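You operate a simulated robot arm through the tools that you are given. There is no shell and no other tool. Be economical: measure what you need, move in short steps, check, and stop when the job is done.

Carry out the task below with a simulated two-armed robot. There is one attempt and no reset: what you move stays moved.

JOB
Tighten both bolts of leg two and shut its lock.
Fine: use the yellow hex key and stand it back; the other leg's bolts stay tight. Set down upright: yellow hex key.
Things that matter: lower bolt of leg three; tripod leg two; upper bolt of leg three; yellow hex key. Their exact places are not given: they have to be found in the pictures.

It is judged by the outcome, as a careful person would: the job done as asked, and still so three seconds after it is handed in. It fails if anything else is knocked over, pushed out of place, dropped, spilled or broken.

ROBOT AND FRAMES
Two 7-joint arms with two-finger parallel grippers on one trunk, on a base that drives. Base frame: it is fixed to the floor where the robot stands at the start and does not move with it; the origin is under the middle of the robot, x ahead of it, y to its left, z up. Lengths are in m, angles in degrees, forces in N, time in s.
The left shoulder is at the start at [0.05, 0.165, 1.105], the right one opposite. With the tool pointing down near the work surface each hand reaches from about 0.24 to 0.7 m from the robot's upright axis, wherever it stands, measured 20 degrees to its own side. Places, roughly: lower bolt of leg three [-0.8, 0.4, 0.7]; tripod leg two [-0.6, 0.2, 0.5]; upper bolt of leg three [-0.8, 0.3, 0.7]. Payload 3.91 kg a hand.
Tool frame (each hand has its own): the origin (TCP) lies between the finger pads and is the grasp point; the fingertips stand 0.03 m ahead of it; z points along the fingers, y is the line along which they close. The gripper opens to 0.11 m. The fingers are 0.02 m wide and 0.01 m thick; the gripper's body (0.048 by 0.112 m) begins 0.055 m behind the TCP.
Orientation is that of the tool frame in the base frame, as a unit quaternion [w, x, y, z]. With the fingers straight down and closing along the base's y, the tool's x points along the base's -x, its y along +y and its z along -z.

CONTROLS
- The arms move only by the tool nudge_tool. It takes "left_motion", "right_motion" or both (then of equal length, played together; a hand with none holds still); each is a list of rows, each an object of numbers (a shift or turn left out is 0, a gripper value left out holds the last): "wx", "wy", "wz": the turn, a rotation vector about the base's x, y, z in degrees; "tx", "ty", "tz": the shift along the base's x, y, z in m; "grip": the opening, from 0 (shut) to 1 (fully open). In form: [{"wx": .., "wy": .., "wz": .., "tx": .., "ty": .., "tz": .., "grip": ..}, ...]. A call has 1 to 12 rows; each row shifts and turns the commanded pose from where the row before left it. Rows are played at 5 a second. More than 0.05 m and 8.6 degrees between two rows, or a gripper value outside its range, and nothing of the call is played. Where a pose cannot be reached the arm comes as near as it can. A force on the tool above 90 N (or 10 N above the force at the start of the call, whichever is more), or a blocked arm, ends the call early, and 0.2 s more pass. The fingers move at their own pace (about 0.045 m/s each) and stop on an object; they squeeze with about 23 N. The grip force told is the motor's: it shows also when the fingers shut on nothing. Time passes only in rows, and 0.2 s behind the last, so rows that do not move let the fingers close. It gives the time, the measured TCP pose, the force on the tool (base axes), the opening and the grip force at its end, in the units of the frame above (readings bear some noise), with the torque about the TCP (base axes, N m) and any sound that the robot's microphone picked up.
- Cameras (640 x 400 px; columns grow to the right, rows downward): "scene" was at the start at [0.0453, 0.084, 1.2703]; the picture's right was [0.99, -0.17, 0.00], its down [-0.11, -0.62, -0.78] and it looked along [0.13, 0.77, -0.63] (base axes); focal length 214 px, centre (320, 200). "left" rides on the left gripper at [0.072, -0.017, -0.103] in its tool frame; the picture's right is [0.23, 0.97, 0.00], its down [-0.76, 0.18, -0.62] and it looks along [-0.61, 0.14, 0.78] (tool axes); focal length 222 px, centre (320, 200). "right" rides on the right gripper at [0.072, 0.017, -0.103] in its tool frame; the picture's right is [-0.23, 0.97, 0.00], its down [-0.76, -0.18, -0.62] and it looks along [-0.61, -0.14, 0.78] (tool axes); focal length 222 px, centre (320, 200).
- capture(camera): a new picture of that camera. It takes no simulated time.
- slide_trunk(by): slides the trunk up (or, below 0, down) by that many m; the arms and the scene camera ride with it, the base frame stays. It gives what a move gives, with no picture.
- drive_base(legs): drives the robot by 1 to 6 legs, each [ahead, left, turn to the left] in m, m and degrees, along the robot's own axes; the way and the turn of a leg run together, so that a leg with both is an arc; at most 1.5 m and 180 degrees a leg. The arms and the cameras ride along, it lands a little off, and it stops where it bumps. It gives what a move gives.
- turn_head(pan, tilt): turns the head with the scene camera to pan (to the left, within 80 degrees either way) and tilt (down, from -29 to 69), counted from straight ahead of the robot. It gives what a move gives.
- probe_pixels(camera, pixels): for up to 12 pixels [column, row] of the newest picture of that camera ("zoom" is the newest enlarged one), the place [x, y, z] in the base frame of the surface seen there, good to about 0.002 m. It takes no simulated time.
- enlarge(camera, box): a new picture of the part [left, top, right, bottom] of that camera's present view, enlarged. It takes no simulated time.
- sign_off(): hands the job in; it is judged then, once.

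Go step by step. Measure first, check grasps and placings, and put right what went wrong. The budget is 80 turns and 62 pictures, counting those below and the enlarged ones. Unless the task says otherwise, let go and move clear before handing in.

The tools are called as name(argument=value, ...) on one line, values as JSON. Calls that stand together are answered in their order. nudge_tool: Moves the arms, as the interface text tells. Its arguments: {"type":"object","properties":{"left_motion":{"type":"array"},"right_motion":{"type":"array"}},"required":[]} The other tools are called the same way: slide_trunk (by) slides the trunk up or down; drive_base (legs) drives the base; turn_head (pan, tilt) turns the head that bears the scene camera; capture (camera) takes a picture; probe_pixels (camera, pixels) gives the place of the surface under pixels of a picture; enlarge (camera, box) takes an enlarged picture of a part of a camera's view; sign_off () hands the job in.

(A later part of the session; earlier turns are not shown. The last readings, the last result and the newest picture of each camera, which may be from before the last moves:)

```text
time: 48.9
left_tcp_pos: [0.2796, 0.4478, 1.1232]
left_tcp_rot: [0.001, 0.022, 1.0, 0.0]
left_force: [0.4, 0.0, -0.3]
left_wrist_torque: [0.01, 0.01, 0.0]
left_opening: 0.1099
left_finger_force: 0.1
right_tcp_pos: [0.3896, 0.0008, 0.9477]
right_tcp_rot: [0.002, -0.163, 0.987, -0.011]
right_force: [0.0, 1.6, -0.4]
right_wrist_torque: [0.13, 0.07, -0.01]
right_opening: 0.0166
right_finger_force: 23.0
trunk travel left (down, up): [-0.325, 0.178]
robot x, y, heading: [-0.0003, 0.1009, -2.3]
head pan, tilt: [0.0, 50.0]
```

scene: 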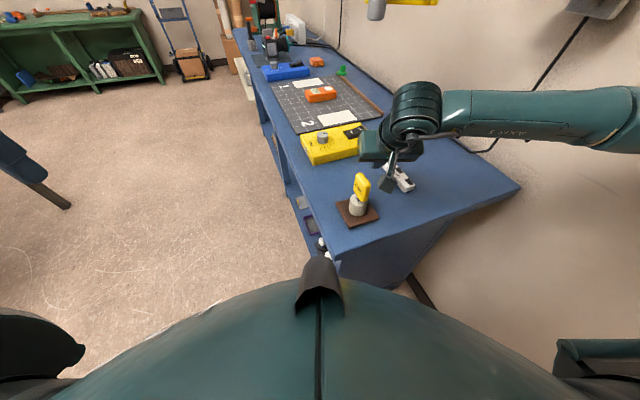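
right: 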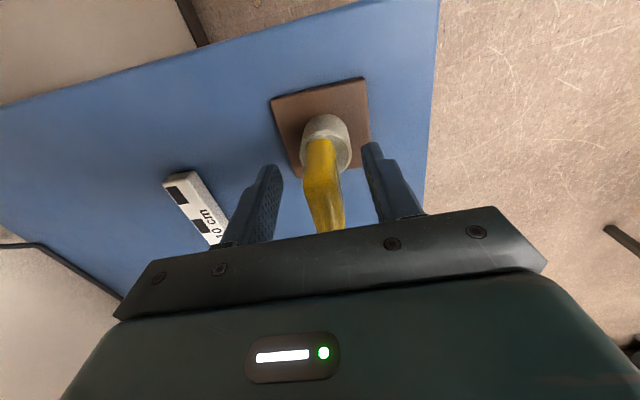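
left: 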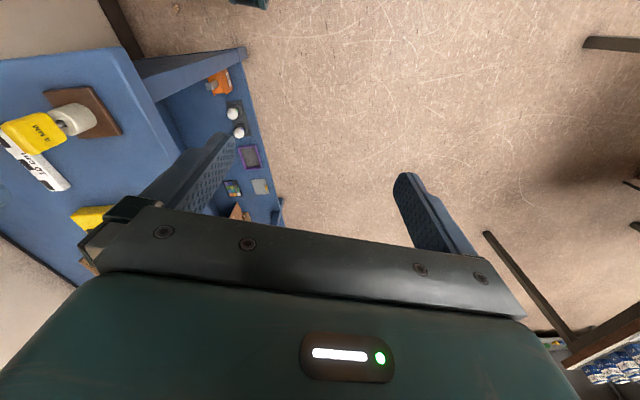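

Gripped at opening 16.6 mm with the TCP at (0.3896, 0.0008, 0.9477), which I'll remember for the return. Lifting straight up.

nudge_tool(right_motion=[{"tz": 0.02}, {"tz": 0.03}, {"tz": 0.04}, {"tz": 0.04}, {"tz": 0.04}])

enlarge(camera="scene", box=[300, 90, 440, 230])

enlarge(camera="right", box=[250, 100, 410, 220])

```text
time: 50.1
left_tcp_pos: [0.2796, 0.4486, 1.1219]
left_tcp_rot: [0.002, 0.022, 1.0, 0.0]
left_force: [-0.7, -0.1, -0.1]
left_wrist_torque: [0.02, 0.02, 0.01]
left_opening: 0.11
left_finger_force: 0.0
right_tcp_pos: [0.3914, 0.0024, 1.1178]
right_tcp_rot: [0.002, -0.163, 0.986, -0.011]
right_force: [0.0, 0.8, -1.5]
right_wrist_torque: [-0.01, 0.01, 0.03]
right_opening: 0.0168
right_finger_force: 23.4
trunk travel left (down, up): [-0.325, 0.178]
robot x, y, heading: [-0.0045, 0.1012, -2.6]
head pan, tilt: [0.0, 50.0]
```

```text
2.86 times, centred on (370, 160) of scene
```

zoom: 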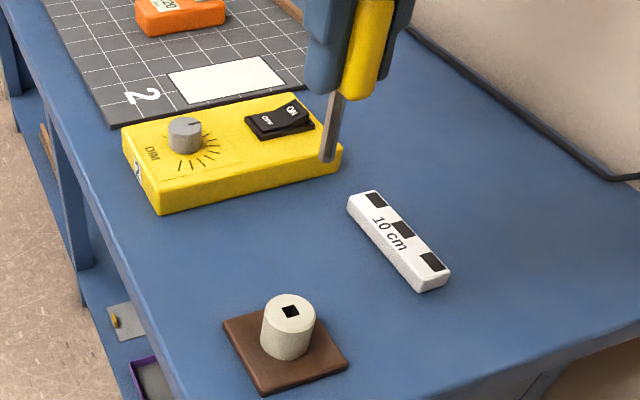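

```text
3.33 times, centred on (330, 160) of right
```

zoom: 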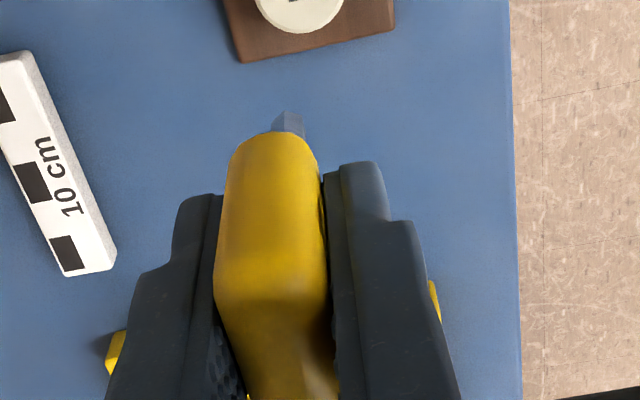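

The key is out cleanly. I'll measure shaft tip and hole.

enlarge(camera="scene", box=[360, 90, 410, 150])

probe_pixels(camera="zoom", pixels=[[260, 240], [260, 190]])

```text
6.67 times, centred on (385, 120) of scene
```

zoom: 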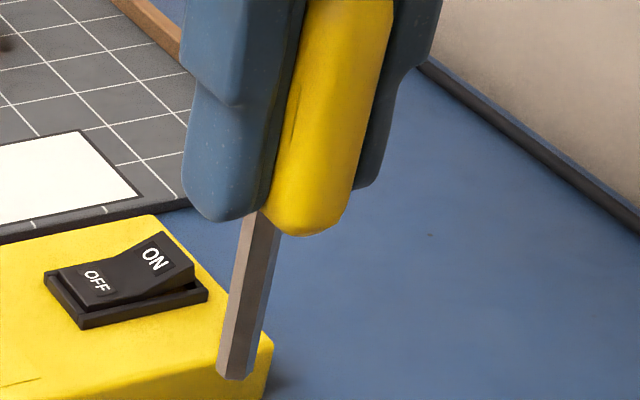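

```text
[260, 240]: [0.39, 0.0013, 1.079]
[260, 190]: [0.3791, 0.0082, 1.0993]
```

probe_pixels(camera="zoom", pixels=[[234, 376], [240, 340], [232, 370], [255, 260], [247, 300], [245, 372], [280, 230], [230, 300]])

```text
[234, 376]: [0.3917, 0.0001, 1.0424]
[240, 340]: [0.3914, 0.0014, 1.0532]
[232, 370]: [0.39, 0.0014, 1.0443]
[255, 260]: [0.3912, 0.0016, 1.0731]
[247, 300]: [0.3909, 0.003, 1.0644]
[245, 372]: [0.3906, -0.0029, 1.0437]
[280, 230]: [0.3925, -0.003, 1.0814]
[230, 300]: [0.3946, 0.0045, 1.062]
```

The shaft tip is ~0.0755 m ahead of the TCP, along the tool axis. Now I'll drive back to face the tripod.

drive_base(legs=[[0, 0.1, 0], [0, 0, 120], [0, 0, 62], [0, 0.1, 0]])

turn_head(pan=-15, tilt=40)

capture(camera="scene")

```text
time: 59.7
left_tcp_pos: [-0.2721, -0.2538, 1.1229]
left_tcp_rot: [0.0, 1.0, -0.003, -0.001]
left_force: [-1.1, 0.0, 0.5]
left_wrist_torque: [0.01, 0.02, 0.04]
left_opening: 0.11
left_finger_force: 0.0
right_tcp_pos: [-0.4, 0.1898, 1.1172]
right_tcp_rot: [-0.012, 0.983, 0.181, -0.002]
right_force: [0.7, 0.3, -0.7]
right_wrist_torque: [0.04, -0.03, 0.0]
right_opening: 0.0167
right_finger_force: 23.4
trunk travel left (down, up): [-0.325, 0.178]
robot x, y, heading: [-0.0016, 0.1059, 179.5]
head pan, tilt: [0.0, 50.0]
```

```text
time: 60.5
left_tcp_pos: [-0.2705, -0.2522, 1.1227]
left_tcp_rot: [0.001, 1.0, -0.003, 0.0]
left_force: [1.2, -0.9, 0.2]
left_wrist_torque: [-0.02, -0.04, 0.0]
left_opening: 0.1102
left_finger_force: 0.0
right_tcp_pos: [-0.3994, 0.19, 1.1175]
right_tcp_rot: [-0.011, 0.983, 0.182, -0.002]
right_force: [-0.5, 0.0, -1.5]
right_wrist_torque: [0.0, 0.0, -0.01]
right_opening: 0.0166
right_finger_force: 23.2
trunk travel left (down, up): [-0.325, 0.178]
robot x, y, heading: [0.0007, 0.1088, 179.5]
head pan, tilt: [-15.0, 40.0]
```

```text
26 pictures are left
```

scene: 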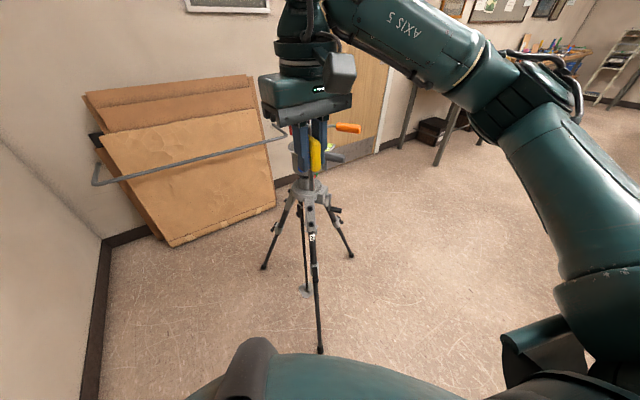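

I'll zoom on the bolts to see the socket orientation before aligning the key.

enlarge(camera="scene", box=[300, 198, 324, 234])

nudge_tool(right_motion=[{"wz": -8.5, "tx": 0.01}, {"wz": -8.5, "tx": 0.01}, {"wz": -8.5, "tx": 0.01}, {"wz": -2.1}, {"wx": 0.9, "wy": 8.2, "tz": -0.02}, {"wx": 0.9, "wy": 8.2, "tz": -0.02}, {"wx": 0.9, "wy": 8.2, "tz": -0.03}, {"wx": 0.9, "wy": 8.2, "tz": -0.03}, {"wx": 0.9, "wy": 8.2, "tz": -0.03}, {"wx": 0.9, "wy": 8.2, "tz": -0.03}, {"wx": 0.9, "wy": 8.2, "tz": -0.03}, {"wx": 0.9, "wy": 8.2, "tz": -0.03}])

```text
11.11 times, centred on (312, 216) of scene
```

zoom: 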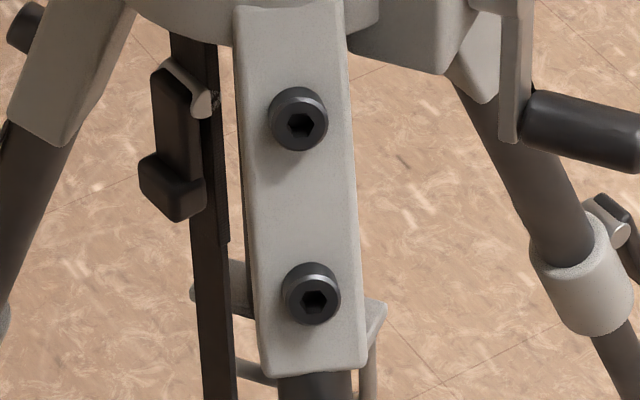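

```text
time: 63.1
left_tcp_pos: [-0.2716, -0.2525, 1.1218]
left_tcp_rot: [0.0, 1.0, -0.003, 0.0]
left_force: [0.5, -0.3, 0.3]
left_wrist_torque: [0.04, 0.0, -0.01]
left_opening: 0.1104
left_finger_force: 0.1
right_tcp_pos: [-0.369, 0.1891, 0.8976]
right_tcp_rot: [-0.037, 0.836, -0.054, -0.544]
right_force: [-0.5, 0.6, -1.6]
right_wrist_torque: [0.01, -0.06, -0.01]
right_opening: 0.0165
right_finger_force: 23.2
trunk travel left (down, up): [-0.325, 0.178]
robot x, y, heading: [0.0005, 0.1019, 179.5]
head pan, tilt: [-15.0, 40.0]
```

Both sockets show points left/right. The key now points within about 2° of the bolt axis. I'll move to 25 mm off the upper bolt's mouth.

nudge_tool(right_motion=[{"wy": 1.1, "tx": -0.038, "ty": 0.008, "tz": -0.022}, {"wy": 1.1, "tx": -0.038, "ty": 0.008, "tz": -0.022}, {"tx": -0.038, "ty": 0.008, "tz": -0.022}, {"tx": -0.038, "ty": 0.008, "tz": -0.022}, {"tx": -0.038, "ty": 0.008, "tz": -0.022}, {"tx": -0.037, "ty": 0.007, "tz": -0.022}, {}])

enlarge(camera="scene", box=[285, 170, 345, 230])

enlarge(camera="right", box=[250, 70, 390, 210])

```text
time: 64.7
left_tcp_pos: [-0.2709, -0.2522, 1.1237]
left_tcp_rot: [0.0, 1.0, -0.002, 0.0]
left_force: [0.2, 0.5, -0.2]
left_wrist_torque: [-0.02, 0.02, -0.02]
left_opening: 0.1099
left_finger_force: 0.1
right_tcp_pos: [-0.6031, 0.2171, 0.7778]
right_tcp_rot: [-0.038, 0.827, -0.057, -0.557]
right_force: [-0.9, 0.1, -0.7]
right_wrist_torque: [0.03, 0.02, -0.01]
right_opening: 0.0167
right_finger_force: 23.2
right hand out of reach, approached as far as the arm can: row 5, 6
trunk travel left (down, up): [-0.325, 0.178]
robot x, y, heading: [0.0039, 0.1032, 179.7]
head pan, tilt: [-15.0, 40.0]
```

```text
6.67 times, centred on (315, 200) of scene
```

zoom: 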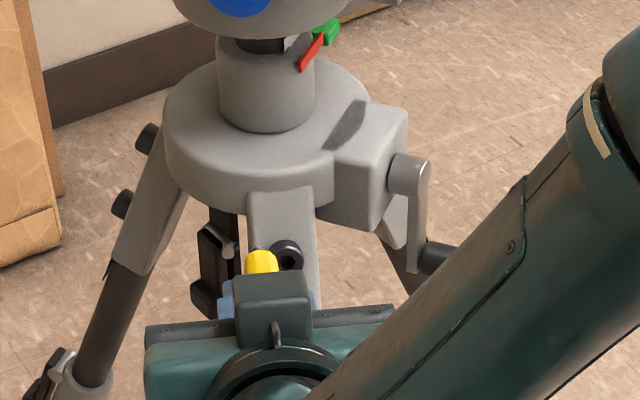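

```text
2.86 times, centred on (320, 140) of right
```

zoom: 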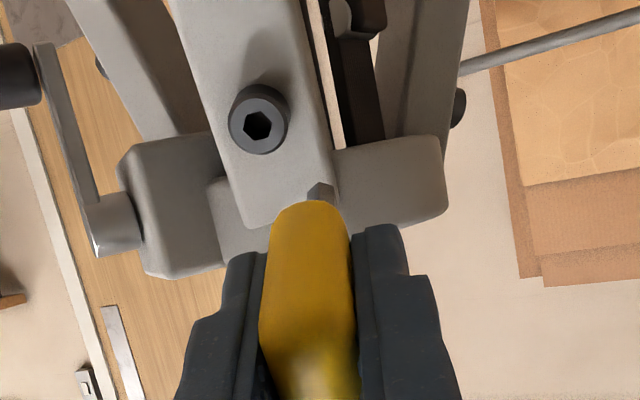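

The arm is near a limit again. I'll back off and lower the trunk 0.15 for a better posture.

nudge_tool(right_motion=[{"tx": 0.04, "tz": 0.02}, {"tx": 0.04, "tz": 0.03}, {"tz": 0.04}, {"tz": 0.04}])

slide_trunk(by=-0.15)

```text
time: 65.7
left_tcp_pos: [-0.2698, -0.25, 1.1229]
left_tcp_rot: [0.0, 1.0, -0.002, -0.001]
left_force: [0.8, 0.3, -0.3]
left_wrist_torque: [-0.04, -0.04, 0.0]
left_opening: 0.1101
left_finger_force: 0.0
right_tcp_pos: [-0.5197, 0.2151, 0.9073]
right_tcp_rot: [-0.036, 0.826, -0.055, -0.559]
right_force: [0.5, -0.6, -1.0]
right_wrist_torque: [-0.02, -0.01, 0.0]
right_opening: 0.0165
right_finger_force: 23.5
trunk travel left (down, up): [-0.325, 0.178]
robot x, y, heading: [0.0011, 0.1016, 179.7]
head pan, tilt: [-15.0, 40.0]
```

```text
time: 67.4
left_tcp_pos: [-0.2731, -0.2512, 0.973]
left_tcp_rot: [0.0, 1.0, -0.002, 0.0]
left_force: [0.6, -0.2, 0.3]
left_wrist_torque: [-0.02, -0.03, 0.0]
left_opening: 0.11
left_finger_force: 0.0
right_tcp_pos: [-0.5193, 0.2155, 0.756]
right_tcp_rot: [-0.037, 0.827, -0.057, -0.559]
right_force: [0.8, 0.2, 0.0]
right_wrist_torque: [0.01, -0.02, 0.02]
right_opening: 0.0166
right_finger_force: 22.7
trunk travel left (down, up): [-0.175, 0.328]
robot x, y, heading: [-0.0003, 0.1026, 179.4]
head pan, tilt: [-15.0, 40.0]
```

nudge_tool(right_motion=[{"wz": 1, "ty": 0.02, "tz": 0.009}, {"tx": -0.04}, {"tx": -0.037}, {}])

enlarge(camera="scene", box=[285, 100, 345, 160])

enlarge(camera="right", box=[250, 70, 390, 210])

```text
time: 68.4
left_tcp_pos: [-0.2704, -0.2506, 0.9736]
left_tcp_rot: [0.0, 1.0, -0.002, -0.001]
left_force: [0.1, -0.6, 0.2]
left_wrist_torque: [0.02, -0.03, -0.03]
left_opening: 0.11
left_finger_force: 0.2
right_tcp_pos: [-0.5972, 0.2354, 0.7663]
right_tcp_rot: [-0.032, 0.827, -0.049, -0.559]
right_force: [-0.1, -0.7, -0.3]
right_wrist_torque: [-0.01, -0.03, 0.02]
right_opening: 0.0166
right_finger_force: 23.4
trunk travel left (down, up): [-0.175, 0.328]
robot x, y, heading: [0.0005, 0.1017, 179.6]
head pan, tilt: [-15.0, 40.0]
```

```text
6.67 times, centred on (315, 130) of scene
```

zoom: 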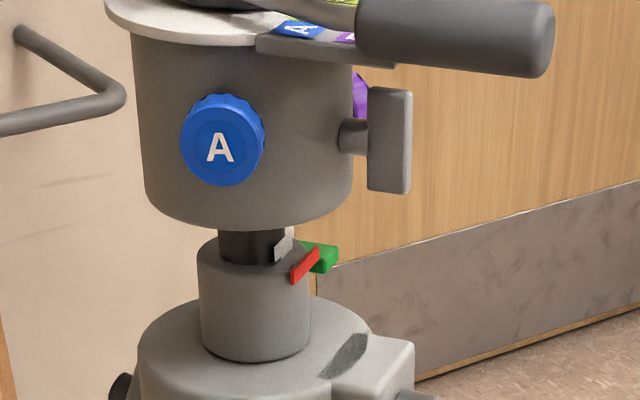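

```text
2.86 times, centred on (320, 140) of right
```

zoom: 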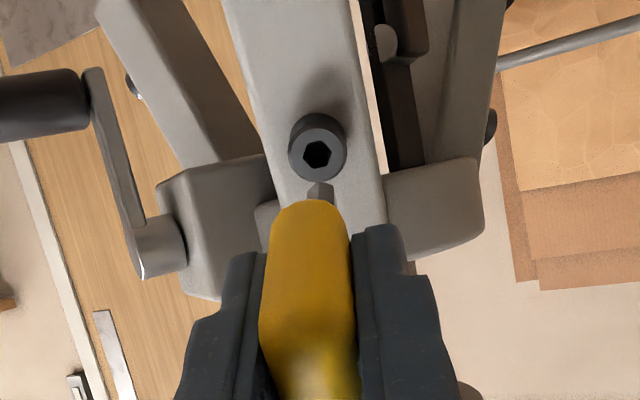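

probe_pixels(camera="zoom", pixels=[[318, 155], [303, 152], [332, 152], [318, 186], [320, 192], [318, 125], [311, 190], [330, 190], [320, 215]])

enlarge(camera="scene", box=[280, 140, 350, 200])

```text
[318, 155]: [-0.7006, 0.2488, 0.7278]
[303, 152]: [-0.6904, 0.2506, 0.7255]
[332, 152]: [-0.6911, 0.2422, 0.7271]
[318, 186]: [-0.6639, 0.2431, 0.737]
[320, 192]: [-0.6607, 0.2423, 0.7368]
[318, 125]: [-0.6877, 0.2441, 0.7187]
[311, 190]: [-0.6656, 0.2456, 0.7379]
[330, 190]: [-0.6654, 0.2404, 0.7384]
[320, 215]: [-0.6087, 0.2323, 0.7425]
```

```text
6.67 times, centred on (315, 170) of scene
```

zoom: 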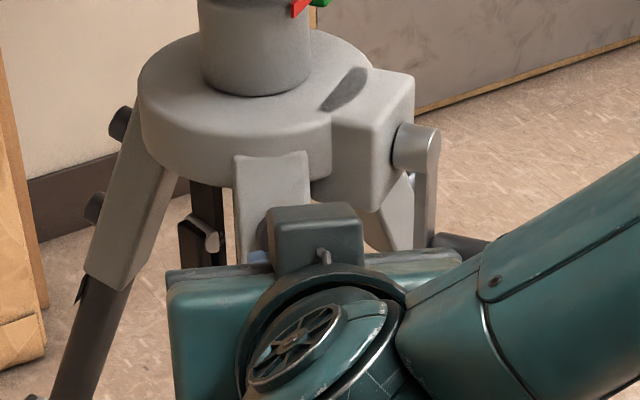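

Tool axis and shaft agree well: tip at about (-0.667,0.2435,0.7385), and the axis passes ~2 mm above the socket centre. I'll check the hex phase with a tight wrist zoom.

enlarge(camera="right", box=[304, 124, 336, 164])

```text
10.00 times, centred on (320, 144) of right
```

zoom: 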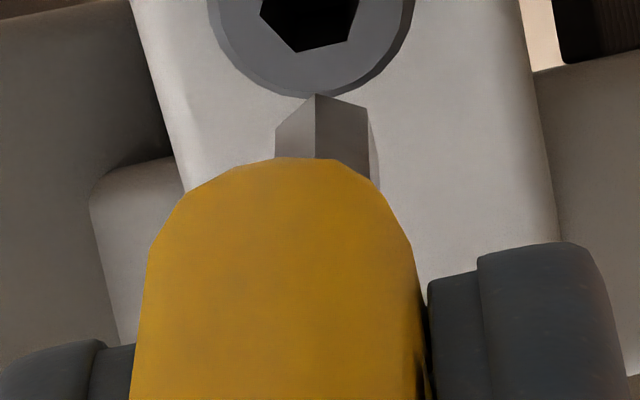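

The socket has flats up/down (corners near tool ±y), while the key has a corner facing down, so about a 30° mismatch. I'll counter-rotate about the key axis by ~34°, shift down 2 mm, and look again.

nudge_tool(right_motion=[{"wx": 7.85, "wy": -0.91, "wz": 3.15, "tz": -0.002, "tx": 0.0007}, {"wx": 7.85, "wy": -0.91, "wz": 3.15}, {"wx": 7.85, "wy": -0.91, "wz": 3.15}, {"wx": 7.85, "wy": -0.91, "wz": 3.15}, {}])

enlarge(camera="right", box=[290, 100, 350, 165])

```text
time: 69.6
left_tcp_pos: [-0.2708, -0.2522, 0.9719]
left_tcp_rot: [0.0, 1.0, -0.003, -0.001]
left_force: [0.7, 0.1, 1.2]
left_wrist_torque: [0.0, 0.0, -0.03]
left_opening: 0.11
left_finger_force: 0.0
right_tcp_pos: [-0.5949, 0.2353, 0.7635]
right_tcp_rot: [-0.194, 0.805, 0.196, -0.526]
right_force: [-0.5, 0.0, -0.8]
right_wrist_torque: [-0.01, 0.0, -0.04]
right_opening: 0.0166
right_finger_force: 23.7
trunk travel left (down, up): [-0.175, 0.328]
robot x, y, heading: [-0.0035, 0.1031, 179.7]
head pan, tilt: [-15.0, 40.0]
```

```text
6.15 times, centred on (320, 132) of right
```

zoom: 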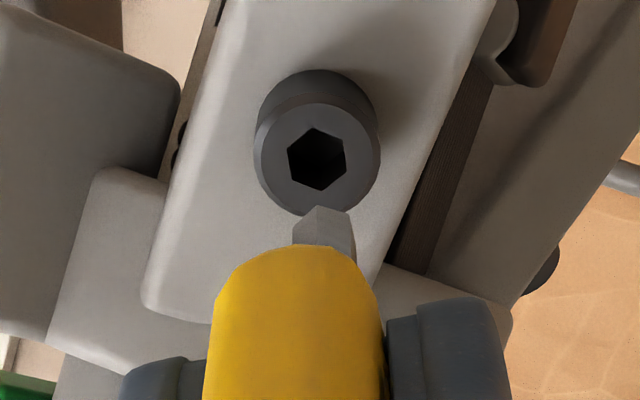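

enlarge(camera="right", box=[306, 118, 334, 143])

```text
16.00 times, centred on (320, 130) of right
```

zoom: 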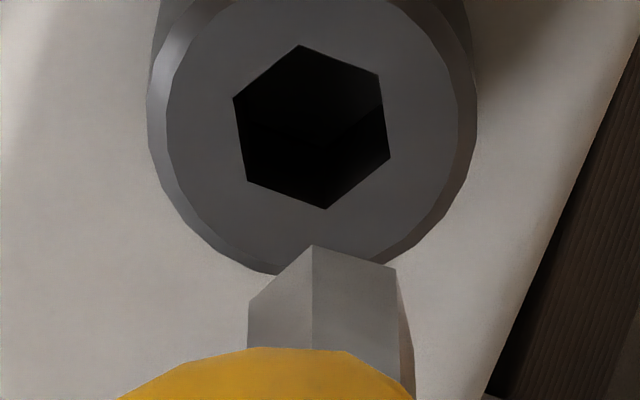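

Phase is nearly matched (within ~3°). I'll probe corners to align the axis exactly.

probe_pixels(camera="zoom", pixels=[[228, 95], [297, 38], [386, 70], [397, 160], [328, 216], [240, 187], [250, 303], [313, 250], [395, 271], [313, 330], [397, 340]])

```text
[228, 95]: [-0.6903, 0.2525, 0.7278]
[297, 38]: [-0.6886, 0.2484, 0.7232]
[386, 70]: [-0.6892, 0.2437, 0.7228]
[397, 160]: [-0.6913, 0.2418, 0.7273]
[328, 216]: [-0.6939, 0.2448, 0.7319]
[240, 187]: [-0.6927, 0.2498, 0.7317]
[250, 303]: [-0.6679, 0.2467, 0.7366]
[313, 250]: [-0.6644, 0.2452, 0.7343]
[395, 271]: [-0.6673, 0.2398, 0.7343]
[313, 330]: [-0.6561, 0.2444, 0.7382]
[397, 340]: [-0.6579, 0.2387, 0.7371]
```

Offset is small: +1.1 mm in y, −0.7 mm in z, and +2.5° of roll. I'll apply this and advance 19 mm to sit just off the mouth.

nudge_tool(right_motion=[{"wx": -2.3, "wy": 0.27, "wz": -0.93, "tx": 0.0003, "ty": 0.0011, "tz": -0.0007}, {"tx": -0.0092, "ty": 0.0011, "tz": -0.0037}, {"tx": -0.0083, "ty": 0.001, "tz": -0.0034}, {}])

enlarge(camera="right", box=[306, 112, 334, 137])

```text
time: 70.6
left_tcp_pos: [-0.2717, -0.2518, 0.973]
left_tcp_rot: [0.0, 1.0, -0.002, -0.001]
left_force: [-0.2, -0.2, -1.0]
left_wrist_torque: [-0.02, 0.0, -0.01]
left_opening: 0.11
left_finger_force: 0.0
right_tcp_pos: [-0.6146, 0.2382, 0.7553]
right_tcp_rot: [-0.183, 0.809, 0.176, -0.53]
right_force: [0.3, -0.2, -0.8]
right_wrist_torque: [0.0, -0.02, 0.01]
right_opening: 0.0163
right_finger_force: 22.8
trunk travel left (down, up): [-0.175, 0.328]
robot x, y, heading: [-0.0018, 0.1038, 179.8]
head pan, tilt: [-15.0, 40.0]
```

```text
16.00 times, centred on (320, 124) of right
```

zoom: 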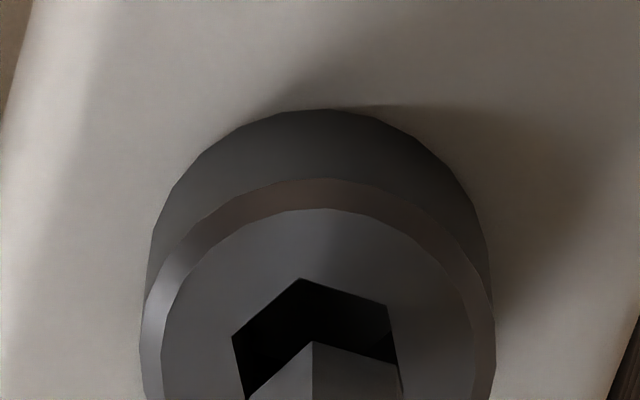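

probe_pixels(camera="zoom", pixels=[[228, 332], [297, 273], [393, 301], [252, 396], [312, 346], [396, 368], [312, 390], [310, 230]])

```text
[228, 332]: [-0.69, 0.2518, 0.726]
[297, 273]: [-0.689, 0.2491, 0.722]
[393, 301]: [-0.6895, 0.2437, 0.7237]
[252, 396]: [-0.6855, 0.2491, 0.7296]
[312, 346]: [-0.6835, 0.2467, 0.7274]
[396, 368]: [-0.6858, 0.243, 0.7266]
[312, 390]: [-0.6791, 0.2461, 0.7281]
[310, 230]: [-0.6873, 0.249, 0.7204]
```

Residual offset is about 0.7 mm in y and 0.8 mm down. I'll correct it and push in gently, watching the force.

nudge_tool(right_motion=[{"tx": 0.0003, "ty": 0.0007, "tz": -0.0008}, {"tx": -0.0028, "ty": 0.0003, "tz": -0.0011}, {"tx": -0.0028, "ty": 0.0003, "tz": -0.0011}, {"tx": -0.0018, "ty": 0.0002, "tz": -0.0007}, {}])

enlarge(camera="right", box=[306, 120, 334, 145])

```text
time: 71.8
left_tcp_pos: [-0.2719, -0.2509, 0.9711]
left_tcp_rot: [0.0, 1.0, -0.002, 0.0]
left_force: [-0.6, -0.8, 0.1]
left_wrist_torque: [-0.02, 0.0, 0.0]
left_opening: 0.1103
left_finger_force: 0.1
right_tcp_pos: [-0.6213, 0.2398, 0.7519]
right_tcp_rot: [-0.182, 0.809, 0.178, -0.53]
right_force: [0.6, 0.2, -0.7]
right_wrist_torque: [-0.01, -0.01, -0.04]
right_opening: 0.0164
right_finger_force: 23.1
trunk travel left (down, up): [-0.175, 0.328]
robot x, y, heading: [-0.0043, 0.1058, 179.5]
head pan, tilt: [-15.0, 40.0]
```

```text
16.00 times, centred on (320, 132) of right
```

zoom: 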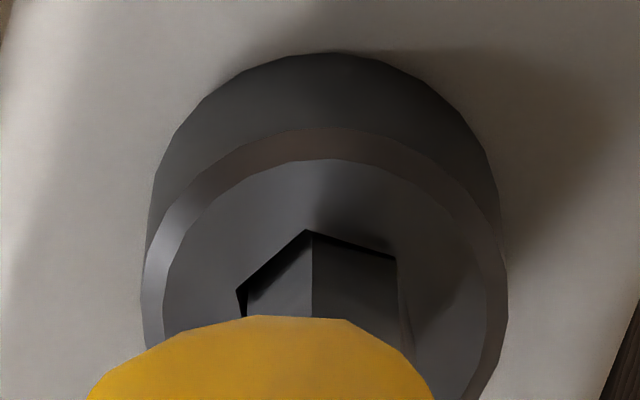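

The tip is entering the socket with no contact force. I'll shift 0.3 mm and push in a further ~7 mm.

nudge_tool(right_motion=[{"tx": -0.0018, "ty": 0.0005, "tz": -0.0009}, {"tx": -0.0018, "ty": 0.0002, "tz": -0.0007}, {"tx": -0.0018, "ty": 0.0002, "tz": -0.0007}, {"tx": -0.0014, "ty": 0.0002, "tz": -0.0006}, {}])

```text
time: 73.0
left_tcp_pos: [-0.2712, -0.2519, 0.9729]
left_tcp_rot: [0.0, 1.0, -0.003, -0.001]
left_force: [0.0, -0.6, -0.3]
left_wrist_torque: [0.0, -0.02, 0.0]
left_opening: 0.11
left_finger_force: 0.2
right_tcp_pos: [-0.627, 0.2406, 0.7489]
right_tcp_rot: [-0.182, 0.809, 0.178, -0.53]
right_force: [-0.2, -0.6, -0.7]
right_wrist_torque: [0.01, -0.01, 0.0]
right_opening: 0.0169
right_finger_force: 22.8
trunk travel left (down, up): [-0.175, 0.328]
robot x, y, heading: [0.0017, 0.0991, 179.8]
head pan, tilt: [-15.0, 40.0]
```

It's in without force. Now I'll turn clockwise (positive about the tool axis) and watch the torque.

nudge_tool(right_motion=[{"wx": -5.54, "wy": 0.64, "wz": -2.22}, {"wx": -5.54, "wy": 0.64, "wz": -2.22}, {"wx": -5.54, "wy": 0.64, "wz": -2.22}, {}])

```text
time: 74.0
left_tcp_pos: [-0.2716, -0.2517, 0.9728]
left_tcp_rot: [0.0, 1.0, -0.002, -0.001]
left_force: [0.4, 0.5, 0.1]
left_wrist_torque: [-0.01, -0.01, 0.02]
left_opening: 0.1099
left_finger_force: 0.1
right_tcp_pos: [-0.6274, 0.2397, 0.7494]
right_tcp_rot: [-0.097, 0.827, 0.048, -0.552]
right_force: [-2.0, -3.9, -1.7]
right_wrist_torque: [-0.07, -0.01, 0.26]
right_opening: 0.0166
right_finger_force: 23.0
trunk travel left (down, up): [-0.175, 0.328]
robot x, y, heading: [0.0008, 0.1055, 179.7]
head pan, tilt: [-15.0, 40.0]
```

nudge_tool(right_motion=[{"wx": -5.54, "wy": 0.64, "wz": -2.22}, {"wx": -5.54, "wy": 0.64, "wz": -2.22}, {"wx": -5.54, "wy": 0.64, "wz": -2.22}, {"wx": -5.54, "wy": 0.64, "wz": -2.22}, {}])

enlarge(camera="right", box=[290, 110, 350, 165])

```text
time: 75.2
left_tcp_pos: [-0.2719, -0.2532, 0.9723]
left_tcp_rot: [0.0, 1.0, -0.002, -0.001]
left_force: [-0.2, 0.0, -0.2]
left_wrist_torque: [-0.03, 0.0, -0.02]
left_opening: 0.1101
left_finger_force: 0.1
right_tcp_pos: [-0.6284, 0.2404, 0.7495]
right_tcp_rot: [0.022, 0.819, -0.122, -0.56]
right_force: [0.6, -8.9, -1.0]
right_wrist_torque: [-0.18, -0.11, 0.59]
right_opening: 0.0165
right_finger_force: 22.6
trunk travel left (down, up): [-0.175, 0.328]
robot x, y, heading: [-0.0001, 0.1034, 179.4]
head pan, tilt: [-15.0, 40.0]
```

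```text
7.27 times, centred on (320, 138) of right
```

zoom: 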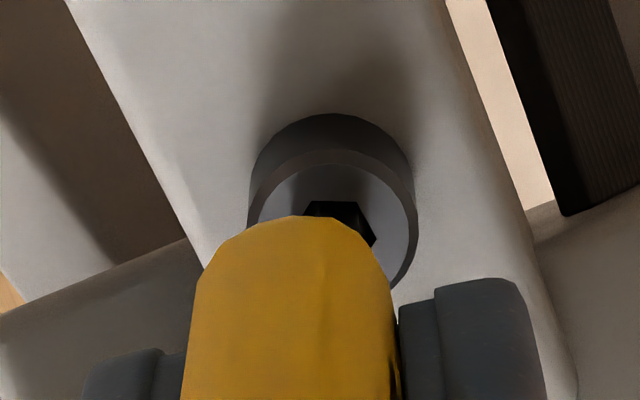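

There's a side force of −9 N in y. The key axis sits ~2 mm off the tool axis, so my rotation centre was off. I'll compensate laterally and recheck.

nudge_tool(right_motion=[{"ty": -0.001}, {"ty": -0.0009}, {}])

enlarge(camera="right", box=[300, 115, 340, 150])

```text
time: 76.0
left_tcp_pos: [-0.2722, -0.2525, 0.973]
left_tcp_rot: [0.0, 1.0, -0.003, 0.0]
left_force: [0.0, 0.4, -0.8]
left_wrist_torque: [0.04, 0.03, 0.04]
left_opening: 0.1098
left_finger_force: 0.0
right_tcp_pos: [-0.6277, 0.2403, 0.7488]
right_tcp_rot: [0.019, 0.818, -0.124, -0.561]
right_force: [0.1, -6.1, -0.6]
right_wrist_torque: [-0.05, -0.11, 0.31]
right_opening: 0.0165
right_finger_force: 23.3
trunk travel left (down, up): [-0.175, 0.328]
robot x, y, heading: [-0.0028, 0.0999, 179.7]
head pan, tilt: [-15.0, 40.0]
```

```text
11.43 times, centred on (320, 132) of right
```

zoom: 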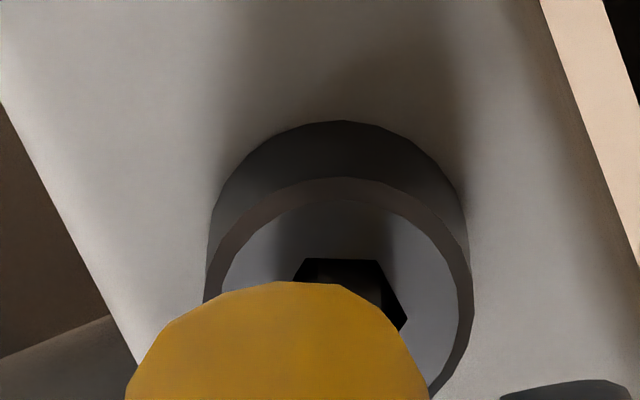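

The socket has rotated with the key after ~10° of free play: its edges are at 2°/64° in view, compared with 16°/81° before. I'll continue clockwise with lateral compensation.

nudge_tool(right_motion=[{"wx": -5.54, "wy": 0.64, "wz": -2.22, "ty": -0.0004, "tz": 0.00015}, {"wx": -5.54, "wy": 0.64, "wz": -2.22, "ty": -0.0004, "tz": 0.00015}, {"wx": -5.54, "wy": 0.64, "wz": -2.22, "ty": -0.0004, "tz": 0.00015}, {"wx": -5.54, "wy": 0.64, "wz": -2.22, "ty": -0.0004, "tz": 0.00015}, {"wx": -5.54, "wy": 0.64, "wz": -2.22, "ty": -0.0004, "tz": 0.00015}, {}])

```text
time: 77.4
left_tcp_pos: [-0.2718, -0.2519, 0.9711]
left_tcp_rot: [0.0, 1.0, -0.003, -0.001]
left_force: [-0.1, 0.8, 0.2]
left_wrist_torque: [-0.01, 0.01, -0.01]
left_opening: 0.11
left_finger_force: 0.0
right_tcp_pos: [-0.6283, 0.2388, 0.7511]
right_tcp_rot: [0.165, 0.758, -0.333, -0.536]
right_force: [-6.5, 0.5, -1.9]
right_wrist_torque: [0.03, -0.1, 0.0]
right_opening: 0.0164
right_finger_force: 22.7
trunk travel left (down, up): [-0.175, 0.328]
robot x, y, heading: [0.0017, 0.1075, 179.6]
head pan, tilt: [-15.0, 40.0]
```

Torque is still near zero, so I'll keep turning.

nudge_tool(right_motion=[{"wx": -5.54, "wy": 0.64, "wz": -2.22, "ty": -0.00012, "tz": 0.0002}, {"wx": -5.54, "wy": 0.64, "wz": -2.22, "ty": -0.00012, "tz": 0.0002}, {"wx": -5.54, "wy": 0.64, "wz": -2.22, "ty": -0.0001, "tz": 0.0002}, {"wx": -5.54, "wy": 0.64, "wz": -2.22, "tz": 0.0002}, {"wx": -5.54, "wy": 0.64, "wz": -2.22, "tz": 0.0002}, {"wx": -5.54, "wy": 0.64, "wz": -2.22, "tz": 0.0002}, {}])

enlarge(camera="right", box=[296, 110, 344, 152])

```text
time: 79.0
left_tcp_pos: [-0.2711, -0.2518, 0.9709]
left_tcp_rot: [0.001, 1.0, -0.003, -0.001]
left_force: [-0.1, -0.2, 0.9]
left_wrist_torque: [0.03, -0.03, -0.01]
left_opening: 0.11
left_finger_force: 0.1
right_tcp_pos: [-0.6274, 0.2378, 0.7517]
right_tcp_rot: [0.324, 0.619, -0.55, -0.458]
right_force: [0.9, 1.0, 0.1]
right_wrist_torque: [-0.02, -0.01, 0.03]
right_opening: 0.0165
right_finger_force: 22.8
trunk travel left (down, up): [-0.175, 0.328]
robot x, y, heading: [-0.0015, 0.105, 179.7]
head pan, tilt: [-15.0, 40.0]
```

```text
9.52 times, centred on (320, 131) of right
```

zoom: 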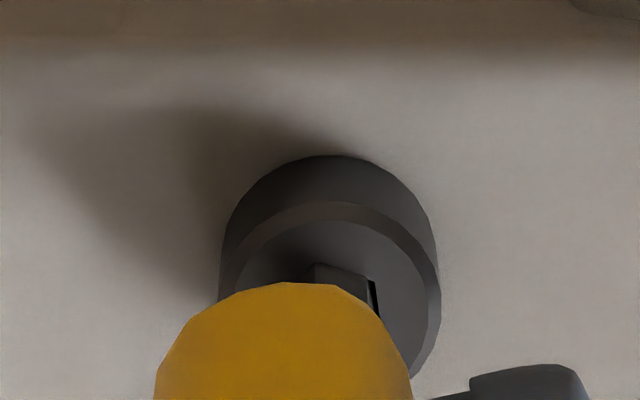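

probe_pixels(camera="zoom", pixels=[[260, 260], [400, 270], [330, 230], [410, 330], [330, 140], [480, 250], [180, 250], [345, 275]])

```text
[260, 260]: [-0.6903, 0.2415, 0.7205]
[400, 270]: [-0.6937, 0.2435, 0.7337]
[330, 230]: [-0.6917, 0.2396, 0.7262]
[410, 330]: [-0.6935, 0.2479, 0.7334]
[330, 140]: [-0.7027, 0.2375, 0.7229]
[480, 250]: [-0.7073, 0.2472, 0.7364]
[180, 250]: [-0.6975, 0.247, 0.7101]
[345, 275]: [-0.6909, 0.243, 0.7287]
```

Head still protrudes the same amount and there's no click or torque yet. I'll push the key ~3 mm deeper and continue.

nudge_tool(right_motion=[{"tx": -0.0014, "ty": 0.0002, "tz": -0.0006}, {"tx": -0.0014, "ty": 0.0002, "tz": -0.0006}, {"wx": -5.54, "wy": 0.64, "wz": -2.22, "tz": 0.0002}, {"wx": -5.54, "wy": 0.64, "wz": -2.22, "tz": 0.0002}, {"wx": -5.54, "wy": 0.64, "wz": -2.22, "tz": 0.0002, "ty": 0.0001}, {}])

```text
time: 80.4
left_tcp_pos: [-0.2704, -0.2521, 0.9726]
left_tcp_rot: [0.001, 1.0, -0.003, -0.001]
left_force: [-1.1, 0.3, 0.9]
left_wrist_torque: [-0.03, 0.01, 0.0]
left_opening: 0.11
left_finger_force: 0.1
right_tcp_pos: [-0.6301, 0.2361, 0.7507]
right_tcp_rot: [-0.392, -0.524, 0.64, 0.403]
right_force: [7.2, -2.0, 1.9]
right_wrist_torque: [0.0, -0.11, 0.01]
right_opening: 0.0167
right_finger_force: 23.3
trunk travel left (down, up): [-0.175, 0.328]
robot x, y, heading: [-0.0005, 0.1039, 179.6]
head pan, tilt: [-15.0, 40.0]
```

The key is bottomed with 7 N axial. Turning on.

nudge_tool(right_motion=[{"wx": -5.54, "wy": 0.64, "wz": -2.22, "tz": 0.0002, "ty": 0.0001}, {"wx": -5.54, "wy": 0.64, "wz": -2.22, "tz": 0.0002, "ty": 0.0001}, {"wx": -5.54, "wy": 0.64, "wz": -2.22, "tz": 0.0002, "ty": 0.0001}, {"wx": -5.54, "wy": 0.64, "wz": -2.22, "tz": 0.0001, "ty": 0.0001}, {}])

enlarge(camera="right", box=[296, 110, 344, 152])

```text
time: 81.6
left_tcp_pos: [-0.2706, -0.2526, 0.9727]
left_tcp_rot: [0.0, 1.0, -0.003, -0.001]
left_force: [0.2, 0.4, 0.3]
left_wrist_torque: [0.0, -0.01, 0.01]
left_opening: 0.11
left_finger_force: 0.1
right_tcp_pos: [-0.6302, 0.2384, 0.7523]
right_tcp_rot: [-0.467, -0.38, 0.734, 0.314]
right_force: [4.3, -3.2, 5.0]
right_wrist_torque: [-0.07, 0.04, 0.19]
right_opening: 0.0169
right_finger_force: 22.8
trunk travel left (down, up): [-0.175, 0.328]
robot x, y, heading: [0.0008, 0.1014, 179.8]
head pan, tilt: [-15.0, 40.0]
```

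```text
9.52 times, centred on (320, 131) of right
```

zoom: 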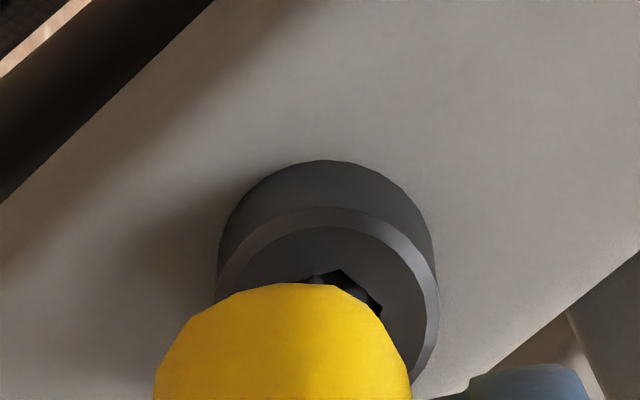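

probe_pixels(camera="zoom", pixels=[[260, 260], [400, 270], [330, 240], [410, 340], [330, 100], [530, 250], [180, 250], [340, 277], [345, 290], [310, 281]])

```text
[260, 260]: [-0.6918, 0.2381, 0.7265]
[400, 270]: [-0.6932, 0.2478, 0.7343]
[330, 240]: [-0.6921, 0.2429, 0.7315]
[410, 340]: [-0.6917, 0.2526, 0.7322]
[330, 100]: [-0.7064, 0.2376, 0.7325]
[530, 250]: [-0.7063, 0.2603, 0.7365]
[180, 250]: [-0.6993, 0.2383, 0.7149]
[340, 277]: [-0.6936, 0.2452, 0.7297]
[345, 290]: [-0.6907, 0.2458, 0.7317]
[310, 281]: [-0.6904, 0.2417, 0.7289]
```

The key is still in the socket. There's no hard stop yet, so I'll turn another ~48° with compensation and watch the torque.

nudge_tool(right_motion=[{"wx": -7.38, "wy": 0.86, "wz": -2.96, "tz": 0.00016, "ty": 0.0003}, {"wx": -7.38, "wy": 0.86, "wz": -2.96, "tz": 0.00016, "ty": 0.0003}, {"wx": -7.38, "wy": 0.86, "wz": -2.96, "tz": 0.00016, "ty": 0.0003}, {"wx": -7.38, "wy": 0.86, "wz": -2.96, "tz": 0.00016, "ty": 0.0003}])

```text
time: 82.6
left_tcp_pos: [-0.2708, -0.2519, 0.9721]
left_tcp_rot: [0.0, 1.0, -0.002, -0.001]
left_force: [-0.7, -0.1, -0.3]
left_wrist_torque: [0.01, 0.01, 0.0]
left_opening: 0.11
left_finger_force: 0.0
right_tcp_pos: [-0.6296, 0.2391, 0.7526]
right_tcp_rot: [-0.536, -0.161, 0.811, 0.174]
right_force: [-0.6, -1.3, 5.3]
right_wrist_torque: [0.01, 0.36, 0.09]
right_opening: 0.0167
right_finger_force: 22.5
trunk travel left (down, up): [-0.175, 0.328]
robot x, y, heading: [0.0014, 0.1023, 179.5]
head pan, tilt: [-15.0, 40.0]
```

enlarge(camera="right", box=[296, 110, 344, 152])

```text
9.52 times, centred on (320, 131) of right
```

zoom: 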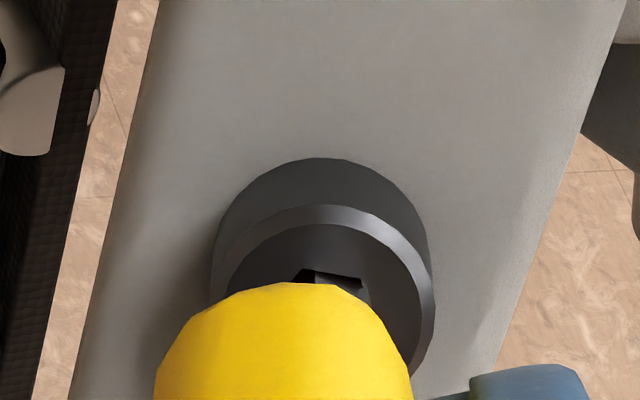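

The socket orientation suggests the bolt may have stopped after ~55° and the key then slipped past. To test for tightness, I'll turn a small step from the seated position and read the torque.

nudge_tool(right_motion=[{"wx": -5.54, "wy": 0.64, "wz": -2.22, "tz": 0.0001, "ty": 0.0002}, {"wx": -5.54, "wy": 0.64, "wz": -2.22, "tz": 0.0001, "ty": 0.0002}])

nudge_tool(right_motion=[{"wx": -5.54, "wy": 0.64, "wz": -2.22, "ty": 0.0002}])

nudge_tool(right_motion=[{"wx": -5.54, "wy": 0.64, "wz": -2.22, "ty": 0.0002}])

enlarge(camera="right", box=[304, 115, 336, 143])

```text
time: 83.2
left_tcp_pos: [-0.2713, -0.2521, 0.9726]
left_tcp_rot: [0.0, 1.0, -0.003, -0.001]
left_force: [-0.2, 0.7, -0.6]
left_wrist_torque: [0.02, 0.02, -0.01]
left_opening: 0.1103
left_finger_force: 0.1
right_tcp_pos: [-0.6316, 0.2395, 0.7542]
right_tcp_rot: [-0.551, -0.076, 0.823, 0.116]
right_force: [-4.8, 0.2, 5.6]
right_wrist_torque: [0.06, 0.4, 0.09]
right_opening: 0.0166
right_finger_force: 23.1
trunk travel left (down, up): [-0.175, 0.328]
robot x, y, heading: [-0.0026, 0.1021, 179.6]
head pan, tilt: [-15.0, 40.0]
```

```text
time: 83.6
left_tcp_pos: [-0.2701, -0.2514, 0.9735]
left_tcp_rot: [0.0, 1.0, -0.003, -0.002]
left_force: [0.3, 0.1, -1.4]
left_wrist_torque: [0.0, -0.01, 0.01]
left_opening: 0.1099
left_finger_force: 0.0
right_tcp_pos: [-0.6298, 0.2399, 0.7525]
right_tcp_rot: [-0.556, -0.034, 0.826, 0.087]
right_force: [-1.5, 1.2, 6.2]
right_wrist_torque: [0.14, 0.36, -0.08]
right_opening: 0.0171
right_finger_force: 23.1
trunk travel left (down, up): [-0.175, 0.328]
robot x, y, heading: [-0.0011, 0.0992, 179.5]
head pan, tilt: [-15.0, 40.0]
```

```text
time: 84.0
left_tcp_pos: [-0.27, -0.2518, 0.9731]
left_tcp_rot: [0.001, 1.0, -0.002, -0.001]
left_force: [-0.4, 0.0, 0.6]
left_wrist_torque: [-0.04, -0.01, 0.02]
left_opening: 0.1099
left_finger_force: 0.1
right_tcp_pos: [-0.6305, 0.2404, 0.7525]
right_tcp_rot: [-0.56, 0.01, 0.827, 0.058]
right_force: [-0.2, 1.3, 8.8]
right_wrist_torque: [0.14, 0.36, -0.13]
right_opening: 0.0165
right_finger_force: 23.6
trunk travel left (down, up): [-0.175, 0.328]
robot x, y, heading: [-0.0027, 0.1047, 179.6]
head pan, tilt: [-15.0, 40.0]
```

```text
14.29 times, centred on (320, 129) of right
```

zoom: 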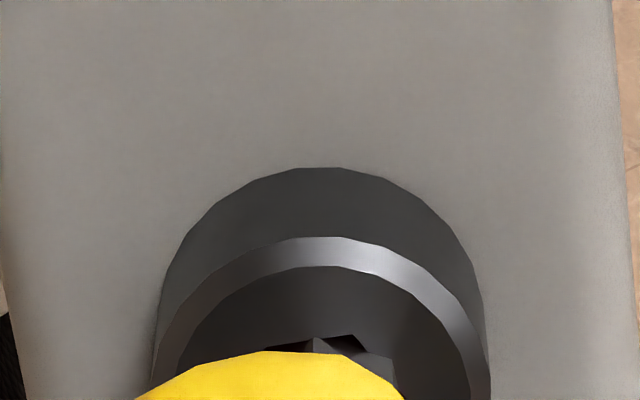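

The last view shows that the socket no longer follows the key. The socket turned +27° by the first 42° and then stayed at ~52° while the key kept turning, so the bolt appears to be at its stop. I'll withdraw straight out, unwind the wrist clear of the tripod, and go to the lower bolt, tracking its rotation more carefully.

nudge_tool(right_motion=[{"tx": 0.0092, "ty": -0.0011, "tz": 0.0037}, {"tx": 0.0092, "ty": -0.0011, "tz": 0.0037}, {"tx": 0.0092, "ty": -0.0011, "tz": 0.0037}, {"wx": 7.85, "wy": -0.91, "wz": 3.15, "tx": 0.01}, {"wx": 7.85, "wy": -0.91, "wz": 3.15, "tx": 0.01}, {"wx": 7.85, "wy": -0.91, "wz": 3.15}, {"wx": 7.85, "wy": -0.91, "wz": 3.15}, {"wx": 7.85, "wy": -0.91, "wz": 3.15}, {"wx": 7.85, "wy": -0.91, "wz": 3.15}, {"wx": 7.85, "wy": -0.91, "wz": 3.15}, {"wx": 7.85, "wy": -0.91, "wz": 3.15}, {"wx": 7.85, "wy": -0.91, "wz": 3.15}])

nudge_tool(right_motion=[{"wx": 7.85, "wy": -0.91, "wz": 3.15}, {"wx": 7.85, "wy": -0.91, "wz": 3.15}, {"wx": 7.85, "wy": -0.91, "wz": 3.15}, {"wx": 7.85, "wy": -0.91, "wz": 3.15}, {"wx": 7.85, "wy": -0.91, "wz": 3.15}, {"wx": 7.85, "wy": -0.91, "wz": 3.15}, {"wx": 7.85, "wy": -0.91, "wz": 3.15}, {"wx": 7.85, "wy": -0.91, "wz": 3.15}, {"wx": 7.85, "wy": -0.91, "wz": 3.15}, {"wx": 7.85, "wy": -0.91, "wz": 3.15}, {"wx": 7.85, "wy": -0.91, "wz": 3.15}, {"wx": 7.85, "wy": -0.91, "wz": 3.15}])

nudge_tool(right_motion=[{"wx": 7.85, "wy": -0.91, "wz": 3.15}, {"wx": 7.85, "wy": -0.91, "wz": 3.15}, {"wx": 7.85, "wy": -0.91, "wz": 3.15}, {}])

enlarge(camera="right", box=[290, 60, 350, 150])

```text
time: 86.6
left_tcp_pos: [-0.2727, -0.2517, 0.9728]
left_tcp_rot: [0.0, 1.0, -0.003, -0.001]
left_force: [0.6, -0.2, -0.5]
left_wrist_torque: [0.01, -0.02, 0.01]
left_opening: 0.1098
left_finger_force: 0.2
right_tcp_pos: [-0.5831, 0.2377, 0.7639]
right_tcp_rot: [-0.402, -0.507, 0.655, 0.391]
right_force: [0.0, -0.6, -0.6]
right_wrist_torque: [-0.05, -0.01, 0.02]
right_opening: 0.0165
right_finger_force: 23.0
trunk travel left (down, up): [-0.175, 0.328]
robot x, y, heading: [-0.0004, 0.1034, 179.8]
head pan, tilt: [-15.0, 40.0]
```

```text
time: 89.2
left_tcp_pos: [-0.2698, -0.2518, 0.9727]
left_tcp_rot: [0.0, 1.0, -0.003, 0.0]
left_force: [-0.1, 0.2, 0.5]
left_wrist_torque: [-0.01, 0.02, 0.03]
left_opening: 0.1102
left_finger_force: 0.0
right_tcp_pos: [-0.5827, 0.2371, 0.7623]
right_tcp_rot: [-0.053, 0.829, -0.018, -0.557]
right_force: [-0.1, -0.2, -2.5]
right_wrist_torque: [-0.03, -0.02, -0.01]
right_opening: 0.0164
right_finger_force: 23.0
trunk travel left (down, up): [-0.175, 0.328]
robot x, y, heading: [-0.0004, 0.1034, 179.5]
head pan, tilt: [-15.0, 40.0]
```

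```text
time: 90.2
left_tcp_pos: [-0.2714, -0.2519, 0.9731]
left_tcp_rot: [-0.001, 1.0, -0.002, -0.001]
left_force: [-0.3, -0.1, 0.0]
left_wrist_torque: [-0.01, 0.0, 0.01]
left_opening: 0.1105
left_finger_force: 0.0
right_tcp_pos: [-0.5829, 0.2371, 0.764]
right_tcp_rot: [-0.174, 0.812, 0.165, -0.532]
right_force: [0.0, -1.1, -1.0]
right_wrist_torque: [0.02, -0.02, -0.04]
right_opening: 0.0165
right_finger_force: 22.8
trunk travel left (down, up): [-0.175, 0.328]
robot x, y, heading: [0.0003, 0.1033, 179.4]
head pan, tilt: [-15.0, 40.0]
```

```text
4.44 times, centred on (320, 105) of right
```

zoom: 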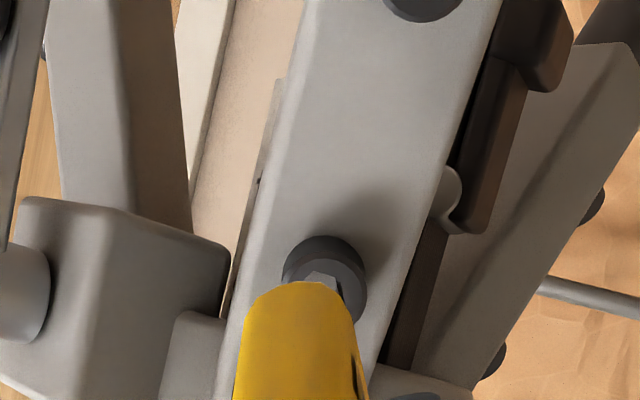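

Now I'll drop to the lower bolt (delta ≈ (+0.008,−0.003,−0.064)) and check.

nudge_tool(right_motion=[{"tx": 0.0084, "ty": -0.0029, "tz": -0.02}, {"tz": -0.022}, {"tz": -0.0217}, {}])

enlarge(camera="right", box=[304, 116, 336, 144])

```text
time: 91.2
left_tcp_pos: [-0.2713, -0.2512, 0.9726]
left_tcp_rot: [0.0, 1.0, -0.003, -0.001]
left_force: [-0.7, -0.8, -0.3]
left_wrist_torque: [0.0, 0.01, 0.03]
left_opening: 0.1098
left_finger_force: 0.0
right_tcp_pos: [-0.5745, 0.2342, 0.6993]
right_tcp_rot: [-0.174, 0.812, 0.164, -0.533]
right_force: [-0.2, 0.4, -0.8]
right_wrist_torque: [-0.01, 0.01, -0.02]
right_opening: 0.0165
right_finger_force: 22.8
trunk travel left (down, up): [-0.175, 0.328]
robot x, y, heading: [-0.0032, 0.1052, 179.9]
head pan, tilt: [-15.0, 40.0]
```

```text
14.29 times, centred on (320, 130) of right
```

zoom: 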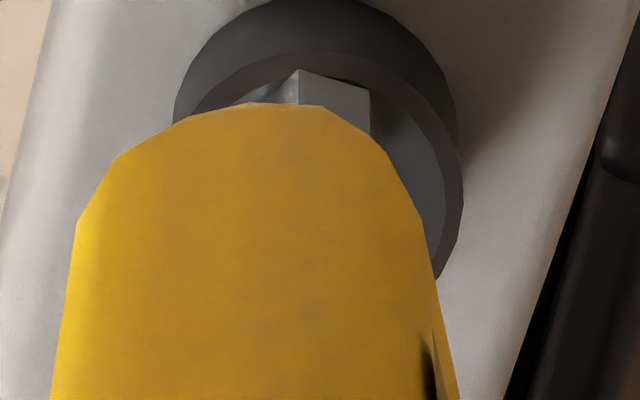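

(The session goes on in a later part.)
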